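You operate a simulated robot arm through the tools that you are given. There is no shell and no other tool. Be economical: measure what you need, move in short steps, check, and stop when the job is done.

The job below is to be done with a simulated robot arm. You get a single attempt, and the scene is never put back.

Task
Brush the dust on the black bench into the dustpan and empty it into the bin.
Fine: set the pan beside the dust first, its mouth toward it; put brush and pan back. Set down upright: green brush. What is to be rubbed or washed off counts as gone when no trace of it is left.

The check looks at the end state, three seconds after you hand in, the way a careful person would. Anything else that was tipped, shoved, dropped, spilled or broken makes it a failure.

Robot
A 6-joint arm with a two-finger gripper, fixed in place. Base frame: the origin is at the foot of the arm, x ahead of it, y to its left, z up; the work surface is at about z = 880. Lengths are in mm, angles in rad, forces in N, time in s.
Its first joint turns from -2.897 to 2.897 rad. Payload 3.43 kg.
The tool frame sits at the grasp point between the pads (the TCP): z along the fingers, y along the line on which they close. The tips reach 20 mm beyond it. Largest opening 190 mm; the body of the gripper starts 248 mm behind the TCP.
Orientation is that of the tool frame in the base frame, as a unit quaternion [x, y, z, w]. With the fingers straight down and closing along the base's y, the tool's x points along the base's -x, its y along +y and its z along -z.

Tools
- The arm moves only by the tool step_arm. Its argument "steps" is a list of rows, each a list of 3 entries, a list of its own where there are three numbers: the gripper command, from -1 (shut) to 1 (fully open), values between in proportion, then the shift along the tool's x, y, z in mm, then the turn, a rotation vector about the tool's x, y, z in rad. In form: [[fingers, [dx, dy, dz], [rx, ry, rz]], ...]. A call has 1 to 8 rows; each row shifts and turns the commanded pose from where the row before left it, along the tool's axes as they then stand. Rows are played at 5 a second. More than 50 mm and 0.15 rad between two rows, or a gripper value outside its range, and nothing of the call is played. A pose out of reach is approached as far as the arm can. The call stops where the force on the tool passes 40 N (or 10 N more than at its start, if that is more) or the arm is blocked; 0.2 s more then pass. Each finger travels about 153 mm/s and halts on what it meets, pressing with about 41 N; the grip force reading is that of the motor and also rises with nothing between the fingers. The clock runs only during rows and for 0.2 s after the last one: add rows that do not move to give the fingers time. The reply holds the time, the measured pose of the TCP, the force on the tool along the base axes, the opening and the grip force, in the units named above and with some noise, with the torque about the TCP (base axes, N m) and any sound that the robot's microphone picked up.
- Cameras (640 x 400 px; columns grow to the right, rows downward): "scene" is fixed at [221.4, 651.8, 1630.7]; the picture's right is [-0.67, -0.74, 0.00], its down [-0.56, 0.51, -0.65] and it looks along [0.48, -0.44, -0.76] (base axes); focal length 298 px, centre (320, 200). "wrist" rides on the gripper at [71, -8, -288] in the tool frame; the picture's right is [0.12, 0.99, 0.00], its down [-0.96, 0.12, -0.25] and it looks along [-0.25, 0.03, 0.97] (tool axes); focal length 261 px, centre (320, 200). There is no depth. A picture from a camera that has moved, and an enlarged one, comes with that camera's place and axes in the base frame and with its lens.
- get_image(camera): a new picture of that camera. The clock stands still meanwhile.
- lift_body(by): slides the trunk up (or, below 0, down) by that many mm; the arm rides with it, the base frame stays. It gives what a move gives, with no picture.
- close_up(camera, box): a new picture of the part [left, top, right, bottom] of that camera's present view, enlarged. The clock stands still meanwhile.
- sign_off(): hands the job in; it is judged then, once.

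Work in short steps. Places have to be worked out from the pictures, the camera data and where the tool is seen: move nearer, look again, correct. Check each grasp and each placing, and mend what went wrong. You have 120 turns and 68 pictures in all, those below and enlarged ones among them. Open the gripper and draw the arm clear of the work before you hand the job in, unless the task says otherwise; then end with one line.

The tools are called after ">>>" as name(argument=value, ...) on one line, values as JSON. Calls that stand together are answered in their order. step_arm: Moves the arm, as the interface text tells. Its arguments: {"type":"object","properties":{"steps":{"type":"array","items":{"type":"array"}}},"required":["steps"]} The other tools are called the same way: lift_body (by) slides the trunk up or down; get_image (camera) takes a picture; close_up (camera, box) takes an enlarged picture of a part of a camera's view; sign_off () hands the job in.

At the start:

```text
time: 0.0
tcp_pos: [727.4, -99.9, 1165.4]
tool_rot: [-0.001, 1.0, 0.0, 0.0]
contact_force: [0.1, 0.0, 0.3]
wrist_torque: [-0.01, -0.01, 0.01]
opening: 190.0
gripper_force: 0.1
trunk travel left (down, up): [-275.0, 165.0]
```

scene: 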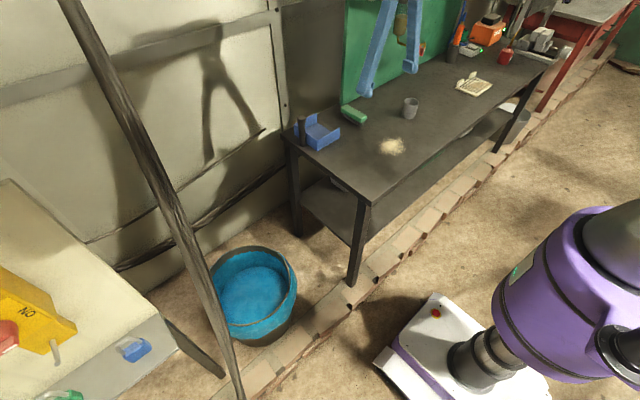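
wrist: 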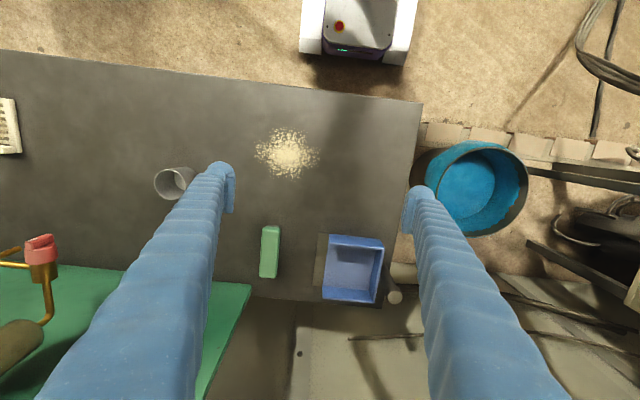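

I'll start with enlarged views of the pan, brush, dust and bin.

>>> close_up(camera="scene", box=[270, 60, 430, 160])

>>> close_up(camera="wrist", box=[220, 100, 540, 310])

>>> close_up(camera="scene", box=[180, 220, 340, 370])

```text
4.00 times, centred on (350, 110) of scene
camera zoom: at [221.4, 651.8, 1630.7], right [-0.67, -0.74, 0.0], down [-0.56, 0.51, -0.65], along [0.48, -0.44, -0.76], focal length 1193 px, centre (200, 560)
```

zoom: 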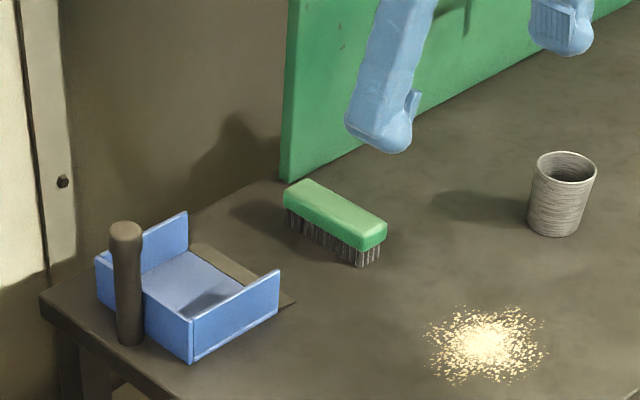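

```text
1.90 times, centred on (380, 205) of wrist
camera zoom: at [657.4, -109.3, 1452.3], right [-0.12, 0.99, 0.0], down [0.96, 0.12, 0.25], along [0.24, 0.03, -0.97], focal length 496 px, centre (206, 190)
```

zoom: 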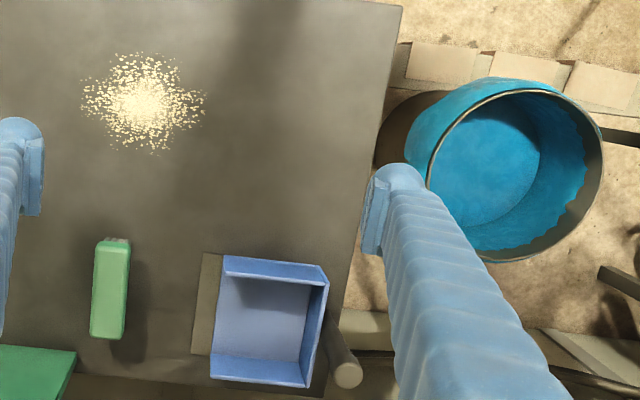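

```text
2.67 times, centred on (260, 295) of scene
camera zoom: at [221.4, 651.8, 1630.7], right [-0.67, -0.74, 0.0], down [-0.56, 0.51, -0.65], along [0.48, -0.44, -0.76], focal length 795 px, centre (480, -53)
```

zoom: 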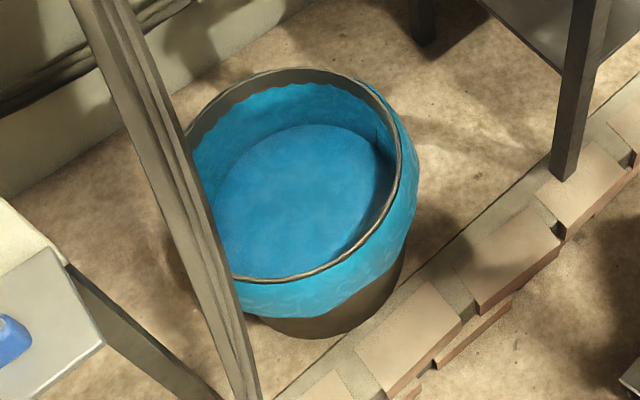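

The pan's mouth faces -y, and its upright handle post is near (946, 75) with its top at about z 1003. The brush is near (917, -187), the dust near (708, -172), and the bin rim is around (780, 508, 513). I'll move above the handle and check.

>>> step_arm(steps=[[0, [-36, 30, 0], [0, 0, 0]], [0, [-36, 30, 0], [0, 0, 0]], [0, [-36, 30, 0], [0, 0, 0]], [0, [-36, 30, 0], [0, 0, 0]], [0, [-36, 30, 0], [0, 0, 0]], [0, [-37, 25, 0], [0, 0, 0]], [0, [0, 0, 40], [0, 0, 0]], [0, [0, 0, 40], [0, 0, 0]]])

>>> get_image(camera="wrist")

>>> close_up(camera="scene", box=[270, 60, 430, 160])

```text
time: 1.8
tcp_pos: [947.5, 73.8, 1083.3]
tool_rot: [0.0, 1.0, 0.0, 0.0]
contact_force: [0.0, -0.1, -0.7]
wrist_torque: [0.06, 0.08, -0.02]
opening: 95.1
gripper_force: 0.0
trunk travel left (down, up): [-275.0, 165.0]
```

```text
62 pictures are left
camera wrist: at [875.9, 64.3, 1370.5], right [-0.12, 0.99, 0.0], down [0.96, 0.11, 0.25], along [0.24, 0.03, -0.97], focal length 261 px, centre (320, 200)
```

wrist: 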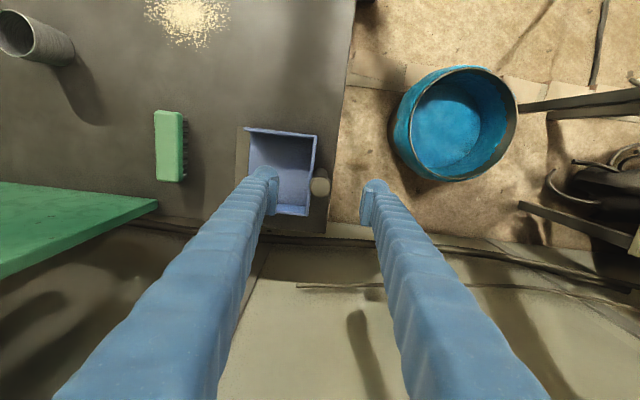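

```text
4.00 times, centred on (350, 110) of scene
camera zoom: at [221.4, 651.8, 1630.7], right [-0.67, -0.74, 0.0], down [-0.56, 0.51, -0.65], along [0.48, -0.44, -0.76], focal length 1193 px, centre (200, 560)
```

zoom: 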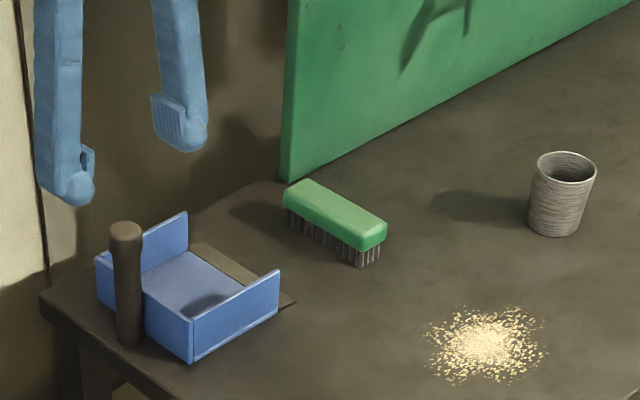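

The post's top shows at x≈940, y≈72. I'll shift 8 mm in -x, go down to TCP z≈970 and close on the post.

>>> step_arm(steps=[[0, [8, -1, 40], [0, 0, 0]], [0, [0, 0, 40], [0, 0, 0]], [0, [0, 0, 32], [0, 0, 0]], [-1, [0, 0, 0], [0, 0, 0]], [-1, [0, 0, 0], [0, 0, 0]], [-1, [0, 0, 0], [0, 0, 0]]])

>>> close_up(camera="scene", box=[270, 60, 430, 160])

```text
time: 3.2
tcp_pos: [935.8, 72.8, 973.8]
tool_rot: [0.0, 1.0, 0.0, -0.001]
contact_force: [-0.9, 0.2, -0.3]
wrist_torque: [-0.01, -0.01, -0.04]
opening: 27.5
gripper_force: 41.4
trunk travel left (down, up): [-275.0, 165.0]
```

```text
4.00 times, centred on (350, 110) of scene
camera zoom: at [221.4, 651.8, 1630.7], right [-0.67, -0.74, 0.0], down [-0.56, 0.51, -0.65], along [0.48, -0.44, -0.76], focal length 1193 px, centre (200, 560)
```

zoom: 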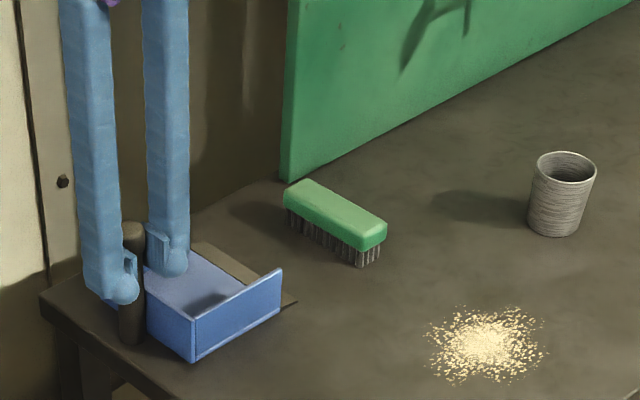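

The post is gripped at an opening of 27.5 mm. I'll lift a little and check that the pan hangs level.

>>> step_arm(steps=[[-1, [0, 0, -15], [0, 0, 0]], [-1, [0, 0, -20], [0, 0, 0]], [-1, [0, 0, 0], [0, 0, 0]]])

>>> close_up(camera="scene", box=[270, 60, 430, 160])

```text
time: 4.0
tcp_pos: [936.5, 73.3, 1006.8]
tool_rot: [0.0, 1.0, 0.0, 0.0]
contact_force: [0.5, 0.1, -2.3]
wrist_torque: [0.13, 0.05, -0.01]
opening: 27.4
gripper_force: 41.4
trunk travel left (down, up): [-275.0, 165.0]
```

```text
4.00 times, centred on (350, 110) of scene
camera zoom: at [221.4, 651.8, 1630.7], right [-0.67, -0.74, 0.0], down [-0.56, 0.51, -0.65], along [0.48, -0.44, -0.76], focal length 1193 px, centre (200, 560)
```

zoom: 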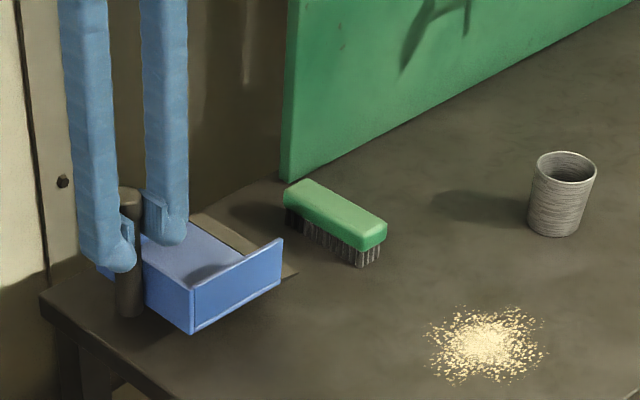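

The pan is held level. I'll carry it in -x toward the dust.

>>> step_arm(steps=[[-1, [30, 0, 0], [0, 0, 0]], [-1, [40, 0, 0], [0, 0, 0]], [-1, [40, 0, 0], [0, 0, 0]], [-1, [40, 0, 0], [0, 0, 0]], [-1, [40, 0, 0], [0, 0, 0]], [-1, [39, 0, 0], [0, 0, 0]], [-1, [0, 0, 0], [0, 0, 0]]])

>>> get_image(camera="wrist")

>>> close_up(camera="scene", box=[310, 100, 470, 200])

```text
time: 5.6
tcp_pos: [708.2, 73.7, 1007.1]
tool_rot: [0.0, 1.0, 0.0, 0.0]
contact_force: [-0.6, 0.0, -2.6]
wrist_torque: [0.13, 0.05, 0.02]
opening: 27.6
gripper_force: 40.8
trunk travel left (down, up): [-275.0, 165.0]
```

```text
58 pictures are left
camera wrist: at [638.0, 65.1, 1294.6], right [-0.12, 0.99, 0.0], down [0.96, 0.12, 0.25], along [0.24, 0.03, -0.97], focal length 261 px, centre (320, 200)
```

wrist: 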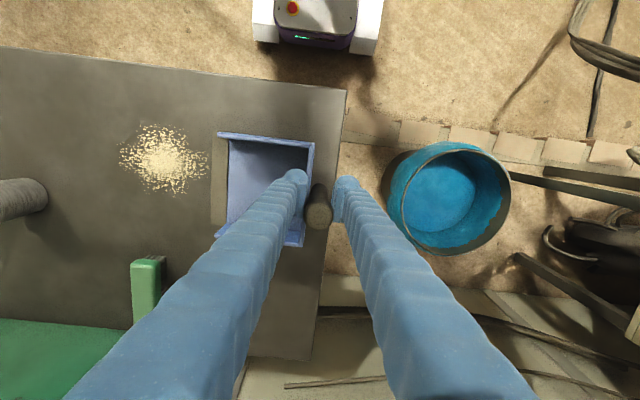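

```text
4.00 times, centred on (390, 150) of scene
camera zoom: at [221.4, 651.8, 1630.7], right [-0.67, -0.74, 0.0], down [-0.56, 0.51, -0.65], along [0.48, -0.44, -0.76], focal length 1193 px, centre (40, 400)
```

zoom: 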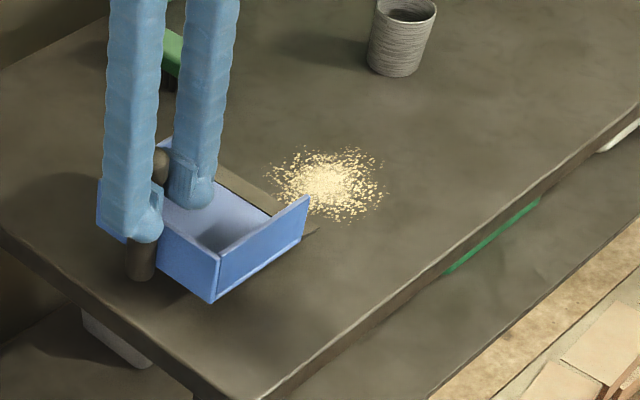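

The lip spans about x 656–780 at y≈-84, and the dust covers x 650–762 and y -242 to -102. I'll shift the pan by (-10, -6) and lower it to the bench.

>>> step_arm(steps=[[-1, [10, -6, 0], [0, 0, 0]], [-1, [0, 0, 15], [0, 0, 0]], [-1, [0, 0, 12], [0, 0, 0]], [-1, [0, 0, 3], [0, 0, 0]], [-1, [0, 0, 2], [0, 0, 0]], [-1, [0, 0, 1], [0, 0, 0]], [-1, [0, 0, 0], [0, 0, 0]]])

```text
time: 7.2
tcp_pos: [698.6, 68.1, 974.4]
tool_rot: [0.0, 1.0, 0.001, -0.001]
contact_force: [-0.6, -0.1, -2.0]
wrist_torque: [0.09, 0.04, -0.02]
opening: 27.4
gripper_force: 40.9
trunk travel left (down, up): [-275.0, 165.0]
```

It still reads about 2 N of hanging weight, so I'll go down a bit more, then release.

>>> step_arm(steps=[[-1, [0, 0, 1], [0, 0, 0]], [-1, [0, 0, 1], [0, 0, 0]], [-1, [0, 0, 0], [0, 0, 0]]])

```text
time: 8.0
tcp_pos: [697.8, 67.8, 973.2]
tool_rot: [0.001, 1.0, 0.0, 0.0]
contact_force: [1.1, 1.2, 0.8]
wrist_torque: [-0.26, -0.28, 0.15]
opening: 27.5
gripper_force: 41.2
trunk travel left (down, up): [-275.0, 165.0]
```

Contact is made. I'll open gently, rise, and then look from above.

>>> step_arm(steps=[[-0.5, [0, 0, 0], [0, 0, 0]], [-0.5, [0, 0, 0], [0, 0, 0]], [-0.5, [0, 0, -40], [0, 0, 0]], [-0.5, [0, 0, -40], [0, 0, 0]], [-0.5, [0, -30, -40], [0, 0, 0]], [-0.5, [0, -50, -40], [0, 0, 0]], [-0.5, [0, -30, 0], [0, 0, 0]], [-0.5, [0, 0, 0], [0, 0, 0]]])

>>> get_image(camera="wrist")

>>> close_up(camera="scene", box=[310, 100, 470, 200])

```text
refused: row 6 steps farther than a row can; nothing moved
```

```text
56 pictures are left
camera wrist: at [627.4, 59.0, 1260.6], right [-0.12, 0.99, 0.0], down [0.96, 0.12, 0.25], along [0.25, 0.03, -0.97], focal length 261 px, centre (320, 200)
```

wrist: 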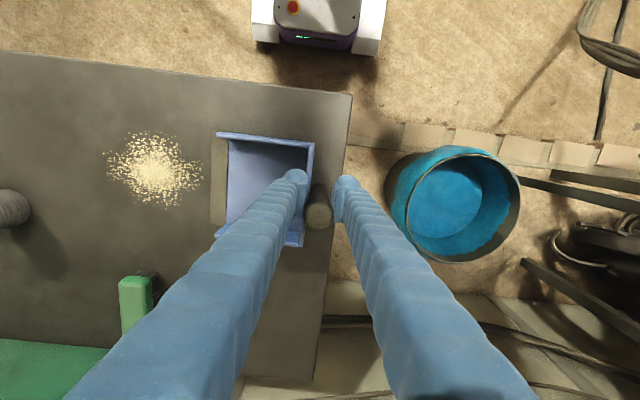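

```text
4.00 times, centred on (390, 150) of scene
camera zoom: at [221.4, 651.8, 1630.7], right [-0.67, -0.74, 0.0], down [-0.56, 0.51, -0.65], along [0.48, -0.44, -0.76], focal length 1193 px, centre (40, 400)
```

zoom: 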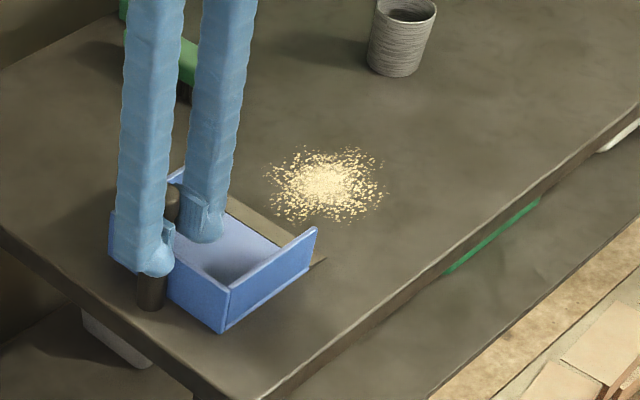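

One row was over the 50 mm limit, so I'll repeat with smaller steps.

>>> step_arm(steps=[[-0.5, [0, 0, 0], [0, 0, 0]], [-0.5, [0, 0, 0], [0, 0, 0]], [-0.5, [0, 0, -40], [0, 0, 0]], [-0.5, [0, 0, -40], [0, 0, 0]], [-0.5, [0, -30, -35], [0, 0, 0]], [-0.5, [0, -30, -35], [0, 0, 0]], [-0.5, [0, -45, 0], [0, 0, 0]], [-0.5, [0, -45, 0], [0, 0, 0]]])

>>> get_image(camera="wrist")

>>> close_up(camera="scene", box=[310, 100, 470, 200])

```text
time: 9.8
tcp_pos: [696.4, -84.1, 1122.0]
tool_rot: [0.0, 1.0, 0.0, -0.001]
contact_force: [-0.9, -1.1, 0.0]
wrist_torque: [0.13, -0.05, -0.02]
opening: 47.3
gripper_force: 0.1
trunk travel left (down, up): [-275.0, 165.0]
```

```text
54 pictures are left
camera wrist: at [626.3, -92.7, 1410.7], right [-0.12, 0.99, 0.0], down [0.96, 0.11, 0.25], along [0.24, 0.03, -0.97], focal length 261 px, centre (320, 200)
```

wrist: 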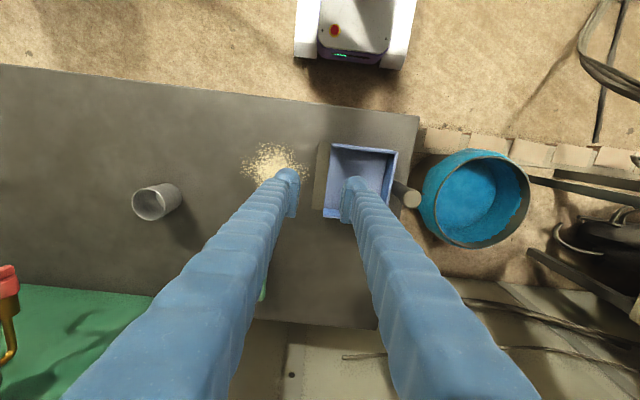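

```text
4.00 times, centred on (390, 150) of scene
camera zoom: at [221.4, 651.8, 1630.7], right [-0.67, -0.74, 0.0], down [-0.56, 0.51, -0.65], along [0.48, -0.44, -0.76], focal length 1193 px, centre (40, 400)
```

zoom: 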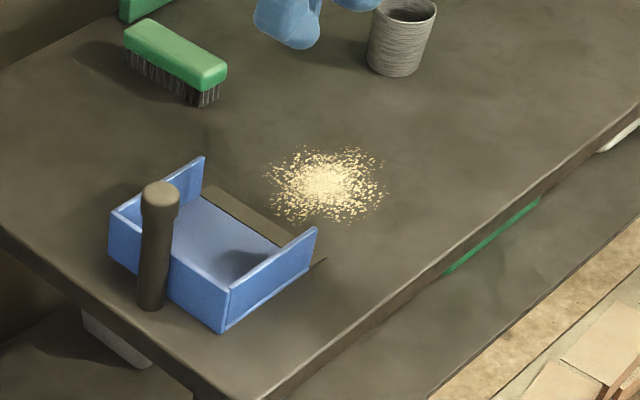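

The pan sits well, with its lip spanning x≈644–787 at y≈-88 and centred near x 715. Next I'll go above the brush at about (918, -188).

>>> step_arm(steps=[[0, [-45, -20, 0], [0, 0, 0]], [0, [-45, -20, 0], [0, 0, 0]], [0, [-45, -20, 0], [0, 0, 0]], [0, [-45, -22, 0], [0, 0, 0]], [0, [-42, -22, 0], [0, 0, 0]], [0, [0, 0, 40], [0, 0, 0]], [0, [0, 0, 40], [0, 0, 0]], [0, [0, 0, 0], [0, 0, 0]]])

>>> get_image(camera="wrist")

>>> close_up(camera="scene", box=[310, 60, 470, 160])

```text
time: 11.6
tcp_pos: [919.8, -186.8, 1043.4]
tool_rot: [0.0, 1.0, 0.0, 0.001]
contact_force: [-0.4, -0.4, 2.0]
wrist_torque: [0.05, -0.05, 0.02]
opening: 95.0
gripper_force: 0.0
trunk travel left (down, up): [-275.0, 165.0]
```

```text
52 pictures are left
camera wrist: at [849.4, -195.9, 1331.0], right [-0.12, 0.99, 0.0], down [0.96, 0.12, 0.25], along [0.25, 0.03, -0.97], focal length 261 px, centre (320, 200)
```

wrist: 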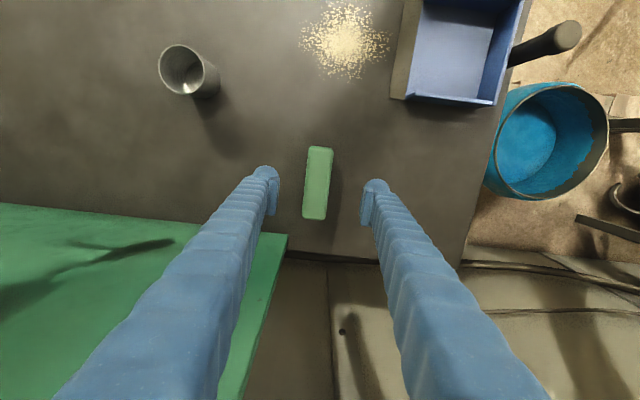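

```text
4.00 times, centred on (390, 110) of scene
camera zoom: at [221.4, 651.8, 1630.7], right [-0.67, -0.74, 0.0], down [-0.56, 0.51, -0.65], along [0.48, -0.44, -0.76], focal length 1193 px, centre (40, 560)
```

zoom: 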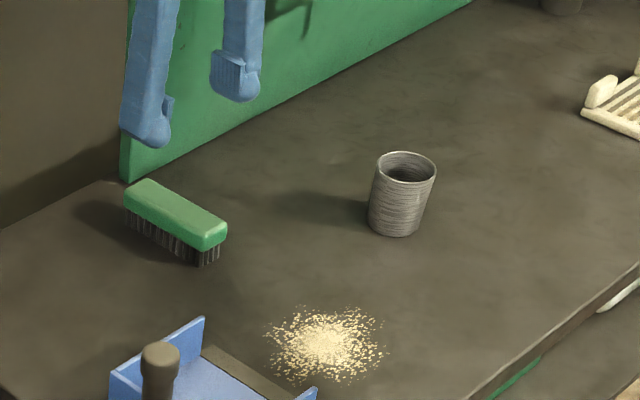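

The brush's centre is at about (929, -190) with its top at about z 918. I'll align over it and descend to TCP z≈911.

>>> step_arm(steps=[[0, [-9, -3, 30], [0, 0, 0]], [0, [0, 0, 40], [0, 0, 0]], [0, [0, 0, 40], [0, 0, 0]], [0, [0, 0, 22], [0, 0, 0]], [0, [0, 0, 0], [0, 0, 0]]])

>>> close_up(camera="scene", box=[310, 70, 390, 120])

```text
time: 12.8
tcp_pos: [928.9, -189.2, 911.0]
tool_rot: [0.0, 1.0, 0.001, 0.0]
contact_force: [-0.1, -0.7, 0.0]
wrist_torque: [0.02, 0.0, -0.03]
opening: 95.0
gripper_force: 0.2
trunk travel left (down, up): [-275.0, 165.0]
```

```text
8.00 times, centred on (350, 95) of scene
camera zoom: at [221.4, 651.8, 1630.7], right [-0.67, -0.74, 0.0], down [-0.56, 0.51, -0.65], along [0.48, -0.44, -0.76], focal length 2386 px, centre (80, 1040)
```

zoom: 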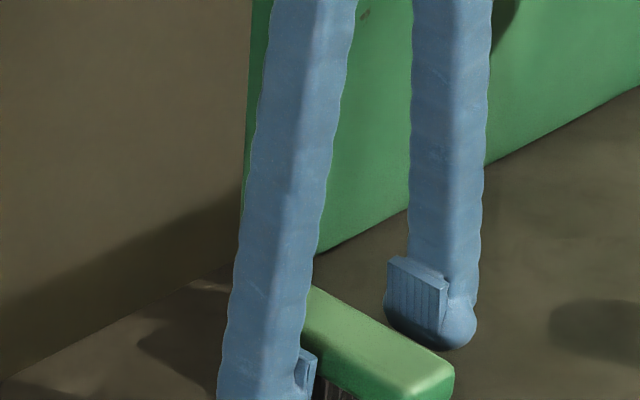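

The height suits the block, so I'll close.

>>> step_arm(steps=[[-1, [0, 0, 0], [0, 0, 0]], [-1, [0, 0, 0], [0, 0, 0]], [-1, [0, 0, 0], [0, 0, 0]]])

>>> close_up(camera="scene", box=[310, 70, 390, 120])

```text
time: 13.6
tcp_pos: [928.1, -189.5, 910.0]
tool_rot: [0.0, 1.0, 0.0, 0.0]
contact_force: [-0.1, -0.1, -0.3]
wrist_torque: [-0.02, 0.0, 0.02]
opening: 38.7
gripper_force: 40.6
trunk travel left (down, up): [-275.0, 165.0]
```

```text
8.00 times, centred on (350, 95) of scene
camera zoom: at [221.4, 651.8, 1630.7], right [-0.67, -0.74, 0.0], down [-0.56, 0.51, -0.65], along [0.48, -0.44, -0.76], focal length 2386 px, centre (80, 1040)
```

zoom: 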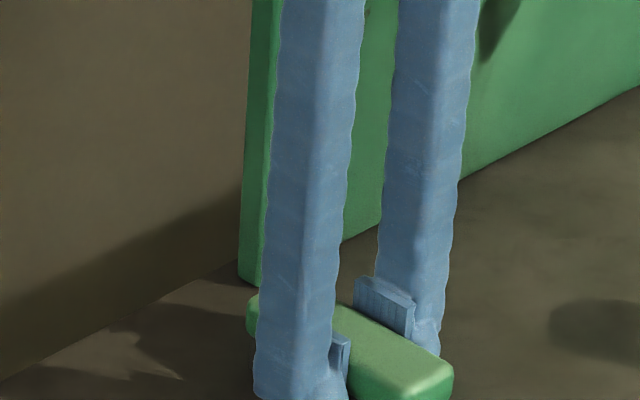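

The brush is gripped at 38.7 mm. I'll lift 60 mm and carry it to the far side of the dust at about (696, -272).

>>> step_arm(steps=[[-1, [0, 0, -30], [0, 0, 0]], [-1, [0, 0, -30], [0, 0, 0]], [-1, [46, -16, 0], [0, 0, 0]], [-1, [46, -16, 0], [0, 0, 0]], [-1, [46, -16, 0], [0, 0, 0]], [-1, [46, -16, 0], [0, 0, 0]], [-1, [46, -18, 0], [0, 0, 0]], [-1, [0, 0, 0], [0, 0, 0]]])

>>> get_image(camera="wrist")

>>> close_up(camera="scene", box=[310, 80, 470, 180])

```text
time: 15.4
tcp_pos: [697.6, -272.3, 972.4]
tool_rot: [0.0, 1.0, 0.0, -0.001]
contact_force: [-0.6, -0.5, -1.2]
wrist_torque: [0.03, -0.01, -0.02]
opening: 38.5
gripper_force: 40.5
trunk travel left (down, up): [-275.0, 165.0]
```

```text
48 pictures are left
camera wrist: at [628.1, -281.3, 1259.3], right [-0.12, 0.99, 0.0], down [0.96, 0.12, 0.25], along [0.24, 0.03, -0.97], focal length 261 px, centre (320, 200)
```

wrist: 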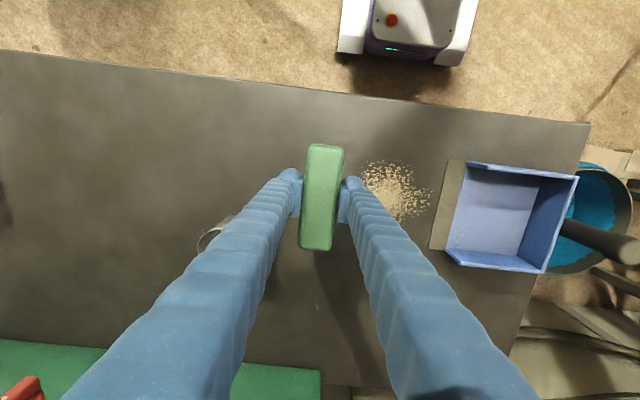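

```text
4.00 times, centred on (390, 130) of scene
camera zoom: at [221.4, 651.8, 1630.7], right [-0.67, -0.74, 0.0], down [-0.56, 0.51, -0.65], along [0.48, -0.44, -0.76], focal length 1193 px, centre (40, 480)
```

zoom: 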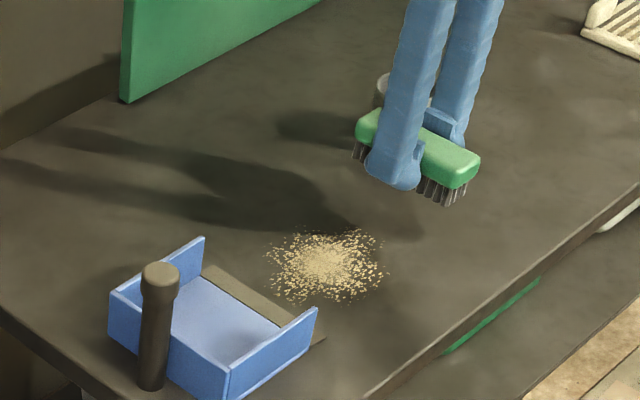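

The brush is centred on the TCP with x extent ±59. The pan interior runs from about x 645 to 777, centred near 710. I'll lower the brush to the bench and check the force.

>>> step_arm(steps=[[-1, [0, 0, 30], [0, 0, 0]], [-1, [0, 0, 28], [0, 0, 0]], [-1, [0, 0, 2], [0, 0, 0]], [-1, [0, 0, 1], [0, 0, 0]], [-1, [0, 0, 0], [0, 0, 0]]])

```text
time: 16.6
tcp_pos: [698.6, -270.9, 910.2]
tool_rot: [0.0, 1.0, 0.0, 0.0]
contact_force: [0.4, -0.9, 1.3]
wrist_torque: [0.03, 0.1, 0.01]
opening: 38.3
gripper_force: 40.9
trunk travel left (down, up): [-275.0, 165.0]
```

There is light contact at z≈910. First stroke, in +y and along the near edge of the dust.

>>> step_arm(steps=[[-1, [0, 15, 0], [0, 0, 0]], [-1, [0, 15, 0], [0, 0, 0]], [-1, [0, 15, 0], [0, 0, 0]], [-1, [0, 15, 0], [0, 0, 0]], [-1, [0, 15, 0], [0, 0, 0]], [-1, [0, 15, 0], [0, 0, 0]], [-1, [0, 15, 0], [0, 0, 0]], [-1, [0, 0, 0], [0, 0, 0]]])

>>> close_up(camera="scene", box=[310, 80, 470, 180])

```text
time: 18.4
tcp_pos: [699.0, -164.9, 910.3]
tool_rot: [0.0, 1.0, 0.0, -0.001]
contact_force: [0.2, 0.1, -1.3]
wrist_torque: [-0.04, -0.02, -0.03]
opening: 38.8
gripper_force: 40.8
trunk travel left (down, up): [-275.0, 165.0]
```

```text
4.00 times, centred on (390, 130) of scene
camera zoom: at [221.4, 651.8, 1630.7], right [-0.67, -0.74, 0.0], down [-0.56, 0.51, -0.65], along [0.48, -0.44, -0.76], focal length 1193 px, centre (40, 480)
```

zoom: 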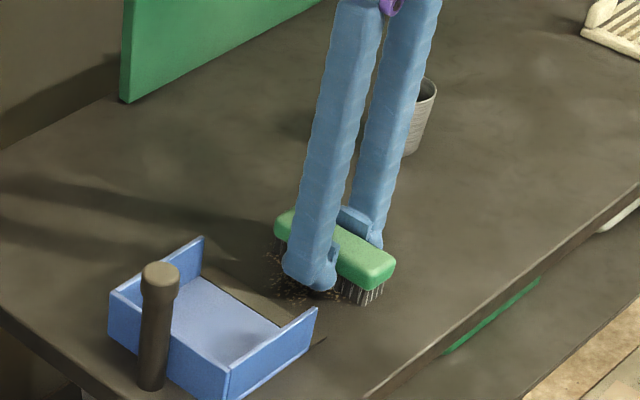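

Sweeping works. I'll lift the brush back and see what the stroke left.

>>> step_arm(steps=[[-1, [0, 0, -20], [0, 0, 0]], [-1, [0, -40, -30], [0, 0, 0]], [-1, [-12, -45, 0], [0, 0, 0]], [-1, [-12, -30, 0], [0, 0, 0]], [-1, [0, 0, 0], [0, 0, 0]]])

>>> get_image(camera="wrist")

>>> close_up(camera="scene", box=[350, 110, 430, 160])

```text
time: 19.6
tcp_pos: [722.1, -282.0, 961.7]
tool_rot: [0.0, 1.0, 0.0, -0.001]
contact_force: [-0.3, 0.0, -1.8]
wrist_torque: [0.01, -0.03, -0.02]
opening: 38.8
gripper_force: 40.9
trunk travel left (down, up): [-275.0, 165.0]
```

```text
45 pictures are left
camera wrist: at [652.0, -290.3, 1247.7], right [-0.12, 0.99, 0.0], down [0.96, 0.12, 0.25], along [0.24, 0.03, -0.97], focal length 261 px, centre (320, 200)
```

wrist: 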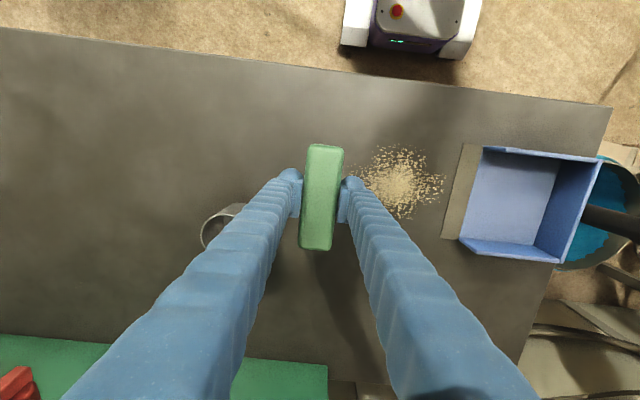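

```text
8.00 times, centred on (390, 135) of scene
camera zoom: at [221.4, 651.8, 1630.7], right [-0.67, -0.74, 0.0], down [-0.56, 0.51, -0.65], along [0.48, -0.44, -0.76], focal length 2386 px, centre (-240, 720)
```

zoom: 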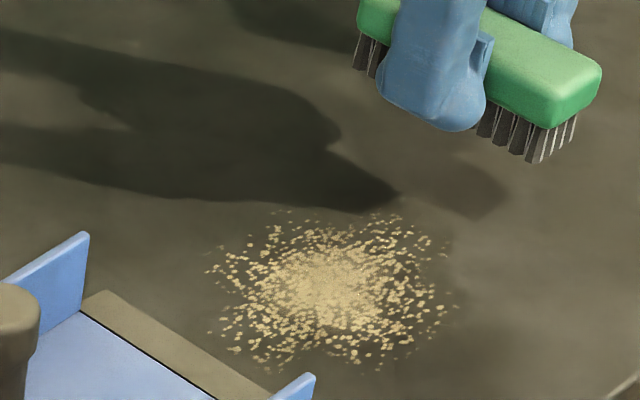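

The dust stays in place but looks a little fainter, so it probably takes full strokes with firm contact that end in the pan. I'll line up on x≈710 and press a bit more.

>>> step_arm(steps=[[-1, [12, 0, 25], [0, 0, 0]], [-1, [0, 0, 24], [0, 0, 0]], [-1, [0, 0, 2], [0, 0, 0]], [-1, [0, 0, 2], [0, 0, 0]], [-1, [0, 0, 0], [0, 0, 0]]])

```text
time: 20.8
tcp_pos: [711.5, -280.6, 909.9]
tool_rot: [0.0, 1.0, -0.001, 0.002]
contact_force: [2.3, 0.8, 29.3]
wrist_torque: [0.07, 0.52, 0.01]
opening: 38.8
gripper_force: 41.1
trunk travel left (down, up): [-275.0, 165.0]
```

29 N is too much, so I'll ease up by 1.5 mm.

>>> step_arm(steps=[[-1, [0, 0, -1.5], [0, 0, 0]], [-1, [0, 0, 0], [0, 0, 0]]])

```text
time: 21.4
tcp_pos: [711.6, -281.6, 909.2]
tool_rot: [0.0, 1.0, -0.001, 0.001]
contact_force: [6.5, -0.3, 22.5]
wrist_torque: [-0.06, -0.47, 0.0]
opening: 38.6
gripper_force: 41.3
trunk travel left (down, up): [-275.0, 165.0]
```

I'll ease off by another 1 mm, then stroke toward the lip.

>>> step_arm(steps=[[-1, [0, 0, -1], [0, 0, 0]], [-1, [0, 20, 0], [0, 0, 0]], [-1, [0, 22, 0], [0, 0, 0]], [-1, [0, 22, 0], [0, 0, 0]], [-1, [0, 22, 0], [0, 0, 0]], [-1, [0, 22, 0], [0, 0, 0]], [-1, [0, 22, 0], [0, 0, 0]], [-1, [0, 20, 0], [0, 0, 0]]])

>>> close_up(camera="scene", box=[330, 100, 430, 170])

```text
time: 23.2
tcp_pos: [709.6, -131.3, 910.1]
tool_rot: [0.001, 1.0, 0.0, 0.0]
contact_force: [0.7, 1.9, 14.7]
wrist_torque: [0.11, 0.13, 0.22]
opening: 38.5
gripper_force: 41.3
trunk travel left (down, up): [-275.0, 165.0]
```

```text
5.71 times, centred on (380, 135) of scene
camera zoom: at [221.4, 651.8, 1630.7], right [-0.67, -0.74, 0.0], down [-0.56, 0.51, -0.65], along [0.48, -0.44, -0.76], focal length 1704 px, centre (-23, 571)
```

zoom: 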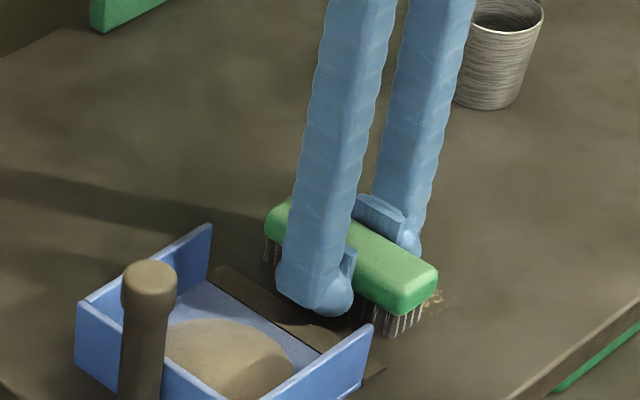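

A heap has appeared in the pan, with a trace left at the near end. I'll lift the brush back and look.

>>> step_arm(steps=[[-1, [0, 0, -25], [0, 0, 0]], [-1, [0, -35, -25], [0, 0, 0]], [-1, [0, -45, 0], [0, 0, 0]], [-1, [0, -45, 0], [0, 0, 0]], [-1, [0, -25, 0], [0, 0, 0]], [-1, [0, 0, 0], [0, 0, 0]]])

>>> close_up(camera="scene", box=[330, 100, 430, 170])

>>> close_up(camera="wrist", box=[320, 100, 620, 290])

```text
time: 24.6
tcp_pos: [712.2, -281.2, 960.3]
tool_rot: [0.001, 1.0, 0.0, -0.002]
contact_force: [-0.3, -0.4, 0.0]
wrist_torque: [0.01, 0.04, 0.0]
opening: 38.6
gripper_force: 40.5
trunk travel left (down, up): [-275.0, 165.0]
```

```text
5.71 times, centred on (380, 135) of scene
camera zoom: at [221.4, 651.8, 1630.7], right [-0.67, -0.74, 0.0], down [-0.56, 0.51, -0.65], along [0.48, -0.44, -0.76], focal length 1704 px, centre (-23, 571)
```

zoom: 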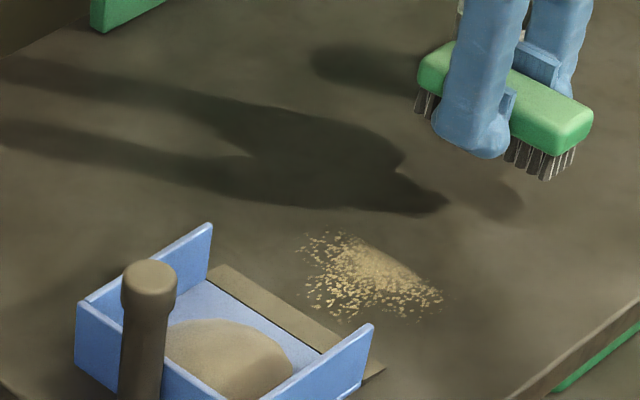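

```text
2.11 times, centred on (470, 195) of wrist
camera zoom: at [640.3, -290.6, 1247.8], right [-0.12, 0.99, 0.0], down [0.96, 0.12, 0.25], along [0.24, 0.03, -0.97], focal length 549 px, centre (4, 210)
```

zoom: 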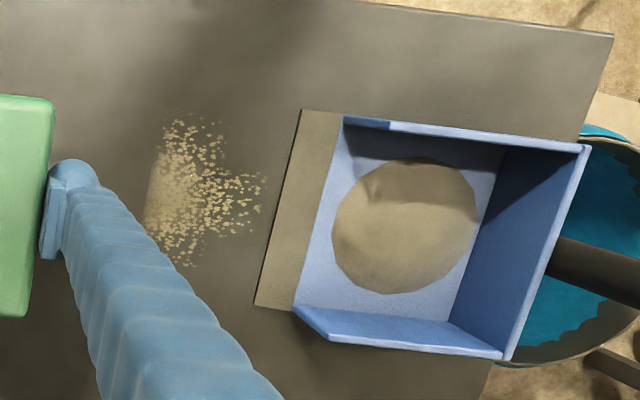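

About half of it is gone; the rest lies at y -180 to -100. I'll do another pressed stroke starting at y≈-215 and ending near the lip.

>>> step_arm(steps=[[-1, [8, 45, 0], [0, 0, 0]], [-1, [0, 20, 25], [0, 0, 0]], [-1, [0, 0, 25.5], [0, 0, 0]], [-1, [0, 20, 0], [0, 0, 0]], [-1, [0, 22, 0], [0, 0, 0]], [-1, [0, 22, 0], [0, 0, 0]], [-1, [0, 22, 0], [0, 0, 0]], [-1, [0, 15, 0], [0, 0, 0]]])

>>> close_up(camera="scene", box=[330, 100, 430, 170])

```text
time: 26.4
tcp_pos: [701.9, -114.7, 908.6]
tool_rot: [0.0, 1.0, 0.0, -0.001]
contact_force: [1.0, -0.6, 11.1]
wrist_torque: [0.04, 0.28, 0.16]
opening: 38.8
gripper_force: 40.7
trunk travel left (down, up): [-275.0, 165.0]
```

```text
5.71 times, centred on (380, 135) of scene
camera zoom: at [221.4, 651.8, 1630.7], right [-0.67, -0.74, 0.0], down [-0.56, 0.51, -0.65], along [0.48, -0.44, -0.76], focal length 1704 px, centre (-23, 571)
```

zoom: 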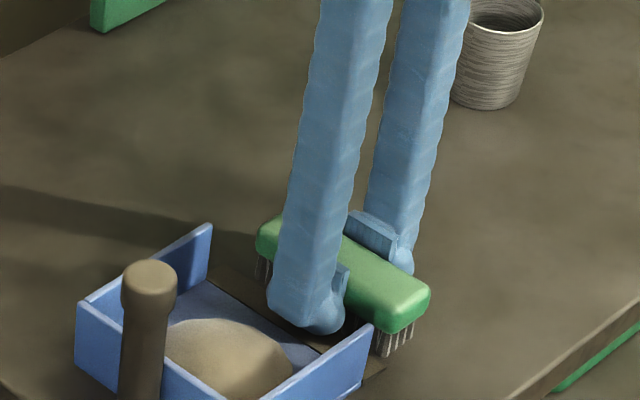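

The bench looks clean behind the brush. I'll lift and inspect.

>>> step_arm(steps=[[-1, [0, 0, -25], [0, 0, 0]], [-1, [0, -30, -25], [0, 0, 0]], [-1, [0, -45, 0], [0, 0, 0]], [-1, [0, -45, 0], [0, 0, 0]], [-1, [0, -45, 0], [0, 0, 0]], [-1, [0, 0, 0], [0, 0, 0]]])

>>> close_up(camera="scene", box=[330, 100, 430, 170])

>>> close_up(camera="wrist", box=[320, 100, 620, 290])

```text
time: 27.8
tcp_pos: [702.6, -281.2, 959.3]
tool_rot: [0.0, 1.0, -0.001, -0.001]
contact_force: [-0.3, 0.0, -0.7]
wrist_torque: [0.14, -0.01, -0.03]
opening: 38.8
gripper_force: 40.8
trunk travel left (down, up): [-275.0, 165.0]
```

```text
5.71 times, centred on (380, 135) of scene
camera zoom: at [221.4, 651.8, 1630.7], right [-0.67, -0.74, 0.0], down [-0.56, 0.51, -0.65], along [0.48, -0.44, -0.76], focal length 1704 px, centre (-23, 571)
```

zoom: 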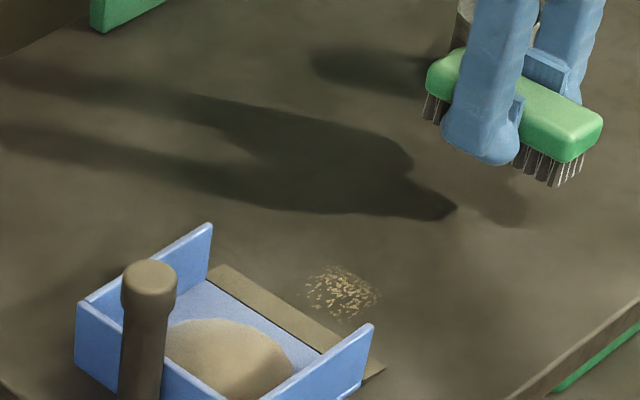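

```text
2.11 times, centred on (470, 195) of wrist
camera zoom: at [632.3, -290.7, 1246.5], right [-0.12, 0.99, 0.0], down [0.96, 0.12, 0.25], along [0.24, 0.03, -0.97], focal length 549 px, centre (4, 210)
```

zoom: 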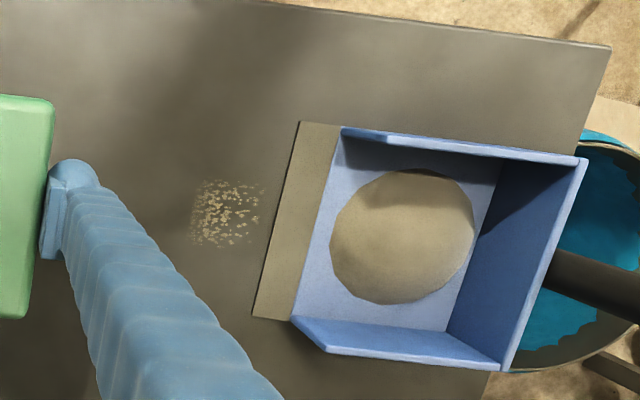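

A small patch remains at y≈-150 to -100. I'll do another stroke at x≈710, this time continuing a bit over the lip.

>>> step_arm(steps=[[-1, [-8, 45, 0], [0, 0, 0]], [-1, [0, 40, 25], [0, 0, 0]], [-1, [0, 0, 25.5], [0, 0, 0]], [-1, [0, 20, 0], [0, 0, 0]], [-1, [0, 20, 0], [0, 0, 0]], [-1, [0, 20, 0], [0, 0, 0]], [-1, [0, 15, 0], [0, 0, 0]], [-1, [0, 10, 0], [0, 0, 0]]])

```text
time: 29.6
tcp_pos: [709.0, -110.3, 909.5]
tool_rot: [0.0, 1.0, 0.0, 0.0]
contact_force: [0.2, -4.7, 11.1]
wrist_torque: [-0.02, 0.17, 0.04]
opening: 38.6
gripper_force: 41.5
trunk travel left (down, up): [-275.0, 165.0]
```

At y≈-110 with 11 N of contact. I'll raise slightly and slide on over the lip.

>>> step_arm(steps=[[-1, [0, 5, -1.5], [0, 0, 0]], [-1, [0, 8, -0.5], [0, 0, 0]], [-1, [0, 8, 0], [0, 0, 0]], [-1, [0, 8, 0], [0, 0, 0]], [-1, [0, 6, 0], [0, 0, 0]]])

>>> close_up(camera="scene", box=[330, 100, 430, 170])

```text
time: 30.8
tcp_pos: [711.1, -75.0, 911.1]
tool_rot: [0.0, 1.0, 0.0, -0.001]
contact_force: [0.1, 0.1, -0.2]
wrist_torque: [0.0, -0.03, 0.03]
opening: 38.7
gripper_force: 41.3
trunk travel left (down, up): [-275.0, 165.0]
```

```text
5.71 times, centred on (380, 135) of scene
camera zoom: at [221.4, 651.8, 1630.7], right [-0.67, -0.74, 0.0], down [-0.56, 0.51, -0.65], along [0.48, -0.44, -0.76], focal length 1704 px, centre (-23, 571)
```

zoom: 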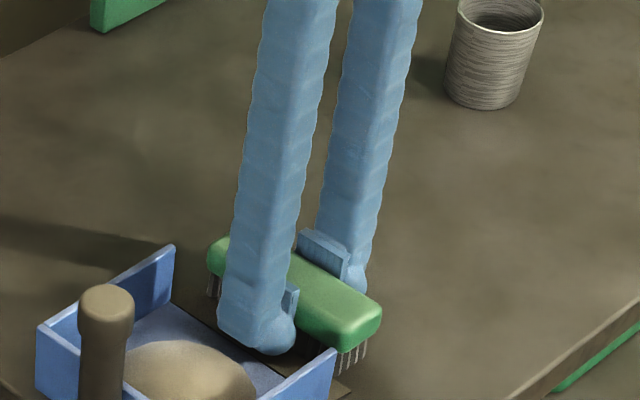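

The brush pushed the pan in +y by roughly 30 mm. I'll lift straight off and look.

>>> step_arm(steps=[[-1, [0, 0, -30], [0, 0, 0]], [-1, [0, -40, -25], [0, 0, 0]], [-1, [0, -45, 0], [0, 0, 0]], [-1, [0, -45, 0], [0, 0, 0]], [-1, [0, -45, 0], [0, 0, 0]], [-1, [0, -20, 0], [0, 0, 0]], [-1, [0, 0, 0], [0, 0, 0]]])

>>> close_up(camera="scene", box=[320, 100, 440, 180])

>>> close_up(camera="wrist", box=[320, 100, 620, 290])

```text
time: 32.4
tcp_pos: [709.6, -270.0, 965.7]
tool_rot: [0.0, 1.0, 0.0, -0.001]
contact_force: [-0.2, 1.2, -1.0]
wrist_torque: [-0.03, -0.01, -0.02]
opening: 38.4
gripper_force: 40.7
trunk travel left (down, up): [-275.0, 165.0]
```

```text
5.00 times, centred on (380, 140) of scene
camera zoom: at [221.4, 651.8, 1630.7], right [-0.67, -0.74, 0.0], down [-0.56, 0.51, -0.65], along [0.48, -0.44, -0.76], focal length 1491 px, centre (20, 500)
```

zoom: 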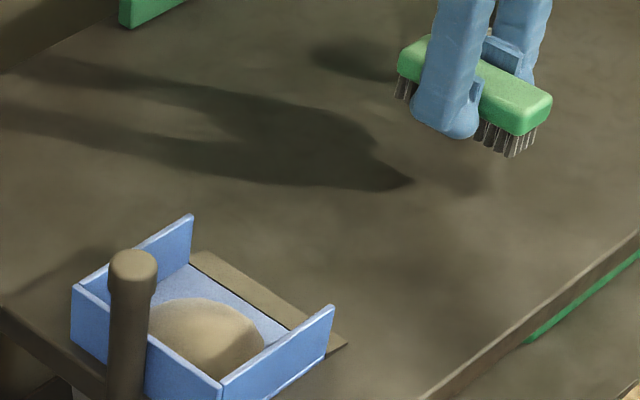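

```text
2.11 times, centred on (470, 195) of wrist
camera zoom: at [640.0, -278.9, 1253.2], right [-0.12, 0.99, 0.0], down [0.96, 0.12, 0.25], along [0.24, 0.03, -0.97], focal length 549 px, centre (4, 210)
```

zoom: 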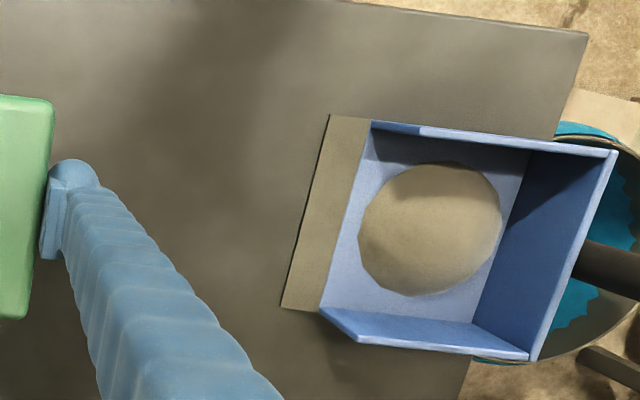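

The bench is clean and everything is in the pan, which was nudged about 33 mm but stands stably. I'll return the brush to its original place at (928.5, -189.5).

>>> step_arm(steps=[[-1, [-44, 16, 0], [0, 0, 0]], [-1, [-44, 16, 0], [0, 0, 0]], [-1, [-44, 16, 0], [0, 0, 0]], [-1, [-44, 16, 0], [0, 0, 0]], [-1, [-42.5, 16.5, 0], [0, 0, 0]], [-1, [0, 0, 30], [0, 0, 0]], [-1, [0, 0, 20], [0, 0, 0]], [-1, [0, 0, 0], [0, 0, 0]]])

```text
time: 34.2
tcp_pos: [930.0, -189.4, 914.8]
tool_rot: [-0.001, 1.0, 0.0, 0.0]
contact_force: [-0.5, 0.1, -0.9]
wrist_torque: [-0.01, 0.01, -0.01]
opening: 38.7
gripper_force: 40.6
trunk travel left (down, up): [-275.0, 165.0]
```

It's about 5 mm above the bench, so I'll lower until there is light contact.

>>> step_arm(steps=[[-1, [1, 0, 3], [0, 0, 0]], [-1, [0, 0, 1], [0, 0, 0]], [-1, [0, 0, 0.7], [0, 0, 0]], [-1, [0, 0, 0], [0, 0, 0]]])

```text
time: 35.2
tcp_pos: [927.9, -190.1, 909.8]
tool_rot: [0.0, 1.0, 0.0, -0.001]
contact_force: [0.1, -0.3, -1.5]
wrist_torque: [-0.01, 0.02, -0.01]
opening: 38.5
gripper_force: 41.2
trunk travel left (down, up): [-275.0, 165.0]
```

>>> step_arm(steps=[[-1, [0, 0, 0.7], [0, 0, 0]], [-1, [0, 0, 0], [0, 0, 0]]])

```text
time: 35.8
tcp_pos: [929.1, -189.5, 909.2]
tool_rot: [-0.001, 1.0, -0.001, -0.001]
contact_force: [-0.3, -0.1, -1.5]
wrist_torque: [0.04, -0.01, -0.01]
opening: 38.4
gripper_force: 41.3
trunk travel left (down, up): [-275.0, 165.0]
```

There's still no contact; the brush may have slid up slightly in the grip. I'll keep lowering.

>>> step_arm(steps=[[-1, [0, 0, 0.8], [0, 0, 0]], [-1, [0, 0, 0.8], [0, 0, 0]], [-1, [0, 0, 0], [0, 0, 0]]])

```text
time: 36.6
tcp_pos: [928.3, -189.9, 909.2]
tool_rot: [0.0, 1.0, 0.0, 0.0]
contact_force: [0.7, -0.2, 7.9]
wrist_torque: [0.05, 0.09, -0.03]
opening: 38.7
gripper_force: 40.7
trunk travel left (down, up): [-275.0, 165.0]
```

Contact at 8 N. I'll open, rise, and check the brush.

>>> step_arm(steps=[[-1, [0, 0, -0.6], [0, 0, 0]], [-0.4, [0, 0, 0], [0, 0, 0]], [-0.2, [0, 0, 0], [0, 0, 0]], [-0.2, [0, 0, -30], [0, 0, 0]], [-0.2, [0, 0, -40], [0, 0, 0]], [-0.2, [0, 0, -40], [0, 0, 0]], [-0.2, [0, 0, -30], [0, 0, 0]]])

>>> get_image(camera="wrist")

>>> close_up(camera="scene", box=[290, 70, 450, 170])

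```text
time: 38.2
tcp_pos: [926.3, -189.8, 1050.0]
tool_rot: [0.001, 1.0, 0.0, 0.0]
contact_force: [0.3, -0.2, 0.0]
wrist_torque: [-0.04, -0.01, 0.03]
opening: 76.0
gripper_force: 0.0
trunk travel left (down, up): [-275.0, 165.0]
```

```text
34 pictures are left
camera wrist: at [857.0, -198.9, 1337.4], right [-0.12, 0.99, 0.0], down [0.96, 0.12, 0.25], along [0.24, 0.03, -0.97], focal length 261 px, centre (320, 200)
```

wrist: 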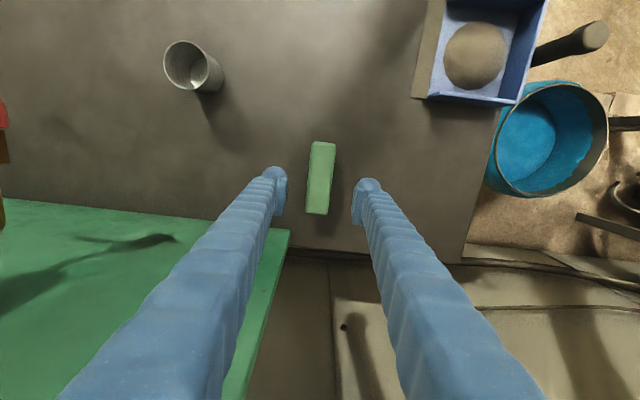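

```text
4.00 times, centred on (370, 120) of scene
camera zoom: at [221.4, 651.8, 1630.7], right [-0.67, -0.74, 0.0], down [-0.56, 0.51, -0.65], along [0.48, -0.44, -0.76], focal length 1193 px, centre (120, 520)
```

zoom: 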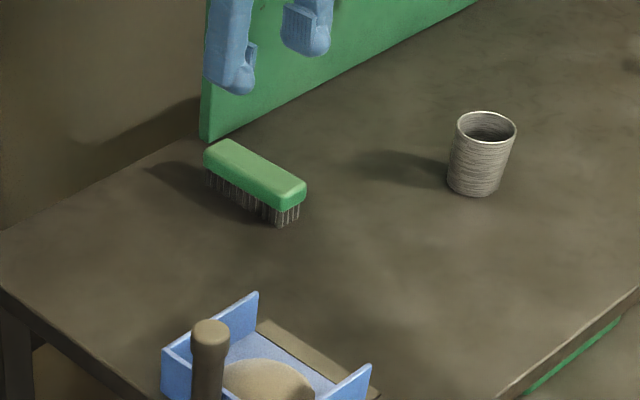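

The brush stands upright in its place. Next I'll go above the pan's handle at about (700, 101).

>>> step_arm(steps=[[0, [28, 36, -4], [0, 0, 0]], [0, [28, 36, -4], [0, 0, 0]], [0, [28, 36, -4], [0, 0, 0]], [0, [28, 36, -4], [0, 0, 0]], [0, [28, 36, -4], [0, 0, 0]], [0, [28, 36, -4], [0, 0, 0]], [0, [28, 36, 0], [0, 0, 0]], [0, [28, 36, 0], [0, 0, 0]]])

>>> get_image(camera="wrist")

```text
time: 40.0
tcp_pos: [703.0, 98.4, 1073.4]
tool_rot: [-0.001, 1.0, 0.0, 0.0]
contact_force: [0.2, -0.9, 0.3]
wrist_torque: [-0.05, -0.02, 0.0]
opening: 94.8
gripper_force: 0.0
trunk travel left (down, up): [-275.0, 165.0]
```

```text
32 pictures are left
camera wrist: at [632.8, 90.0, 1360.8], right [-0.12, 0.99, 0.0], down [0.96, 0.12, 0.25], along [0.25, 0.03, -0.97], focal length 261 px, centre (320, 200)
```

wrist: 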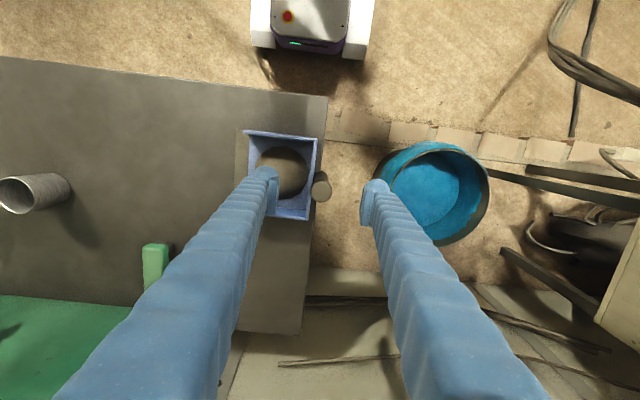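

The handle's top is centred at about (699, 100). I'll adjust, descend to z≈974 and grip.

>>> step_arm(steps=[[0, [4, 1.5, 40], [0, 0, 0]], [0, [0, 0, 40], [0, 0, 0]], [0, [0, 0, 20], [0, 0, 0]], [0, [0, 0, 0], [0, 0, 0]], [-1, [0, 0, 0], [0, 0, 0]], [-1, [0, 0, 0], [0, 0, 0]], [-1, [0, 0, 0], [0, 0, 0]]])

>>> close_up(camera="scene", box=[290, 100, 410, 190])

```text
time: 41.6
tcp_pos: [700.9, 99.3, 972.2]
tool_rot: [0.0, 1.0, -0.001, 0.0]
contact_force: [1.1, -0.3, -0.1]
wrist_torque: [0.04, -0.16, 0.0]
opening: 27.7
gripper_force: 41.0
trunk travel left (down, up): [-275.0, 165.0]
```

```text
4.44 times, centred on (350, 145) of scene
camera zoom: at [221.4, 651.8, 1630.7], right [-0.67, -0.74, 0.0], down [-0.56, 0.51, -0.65], along [0.48, -0.44, -0.76], focal length 1326 px, centre (187, 444)
```

zoom: 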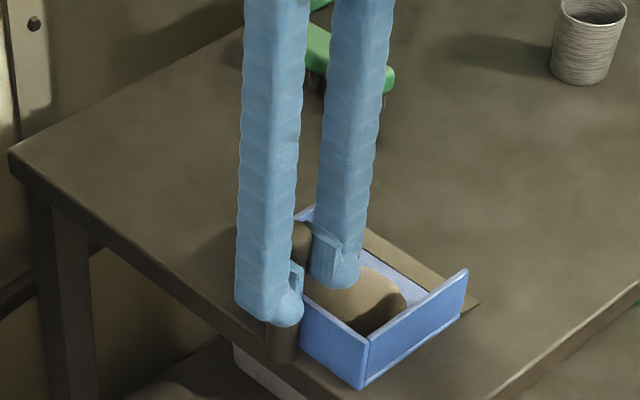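

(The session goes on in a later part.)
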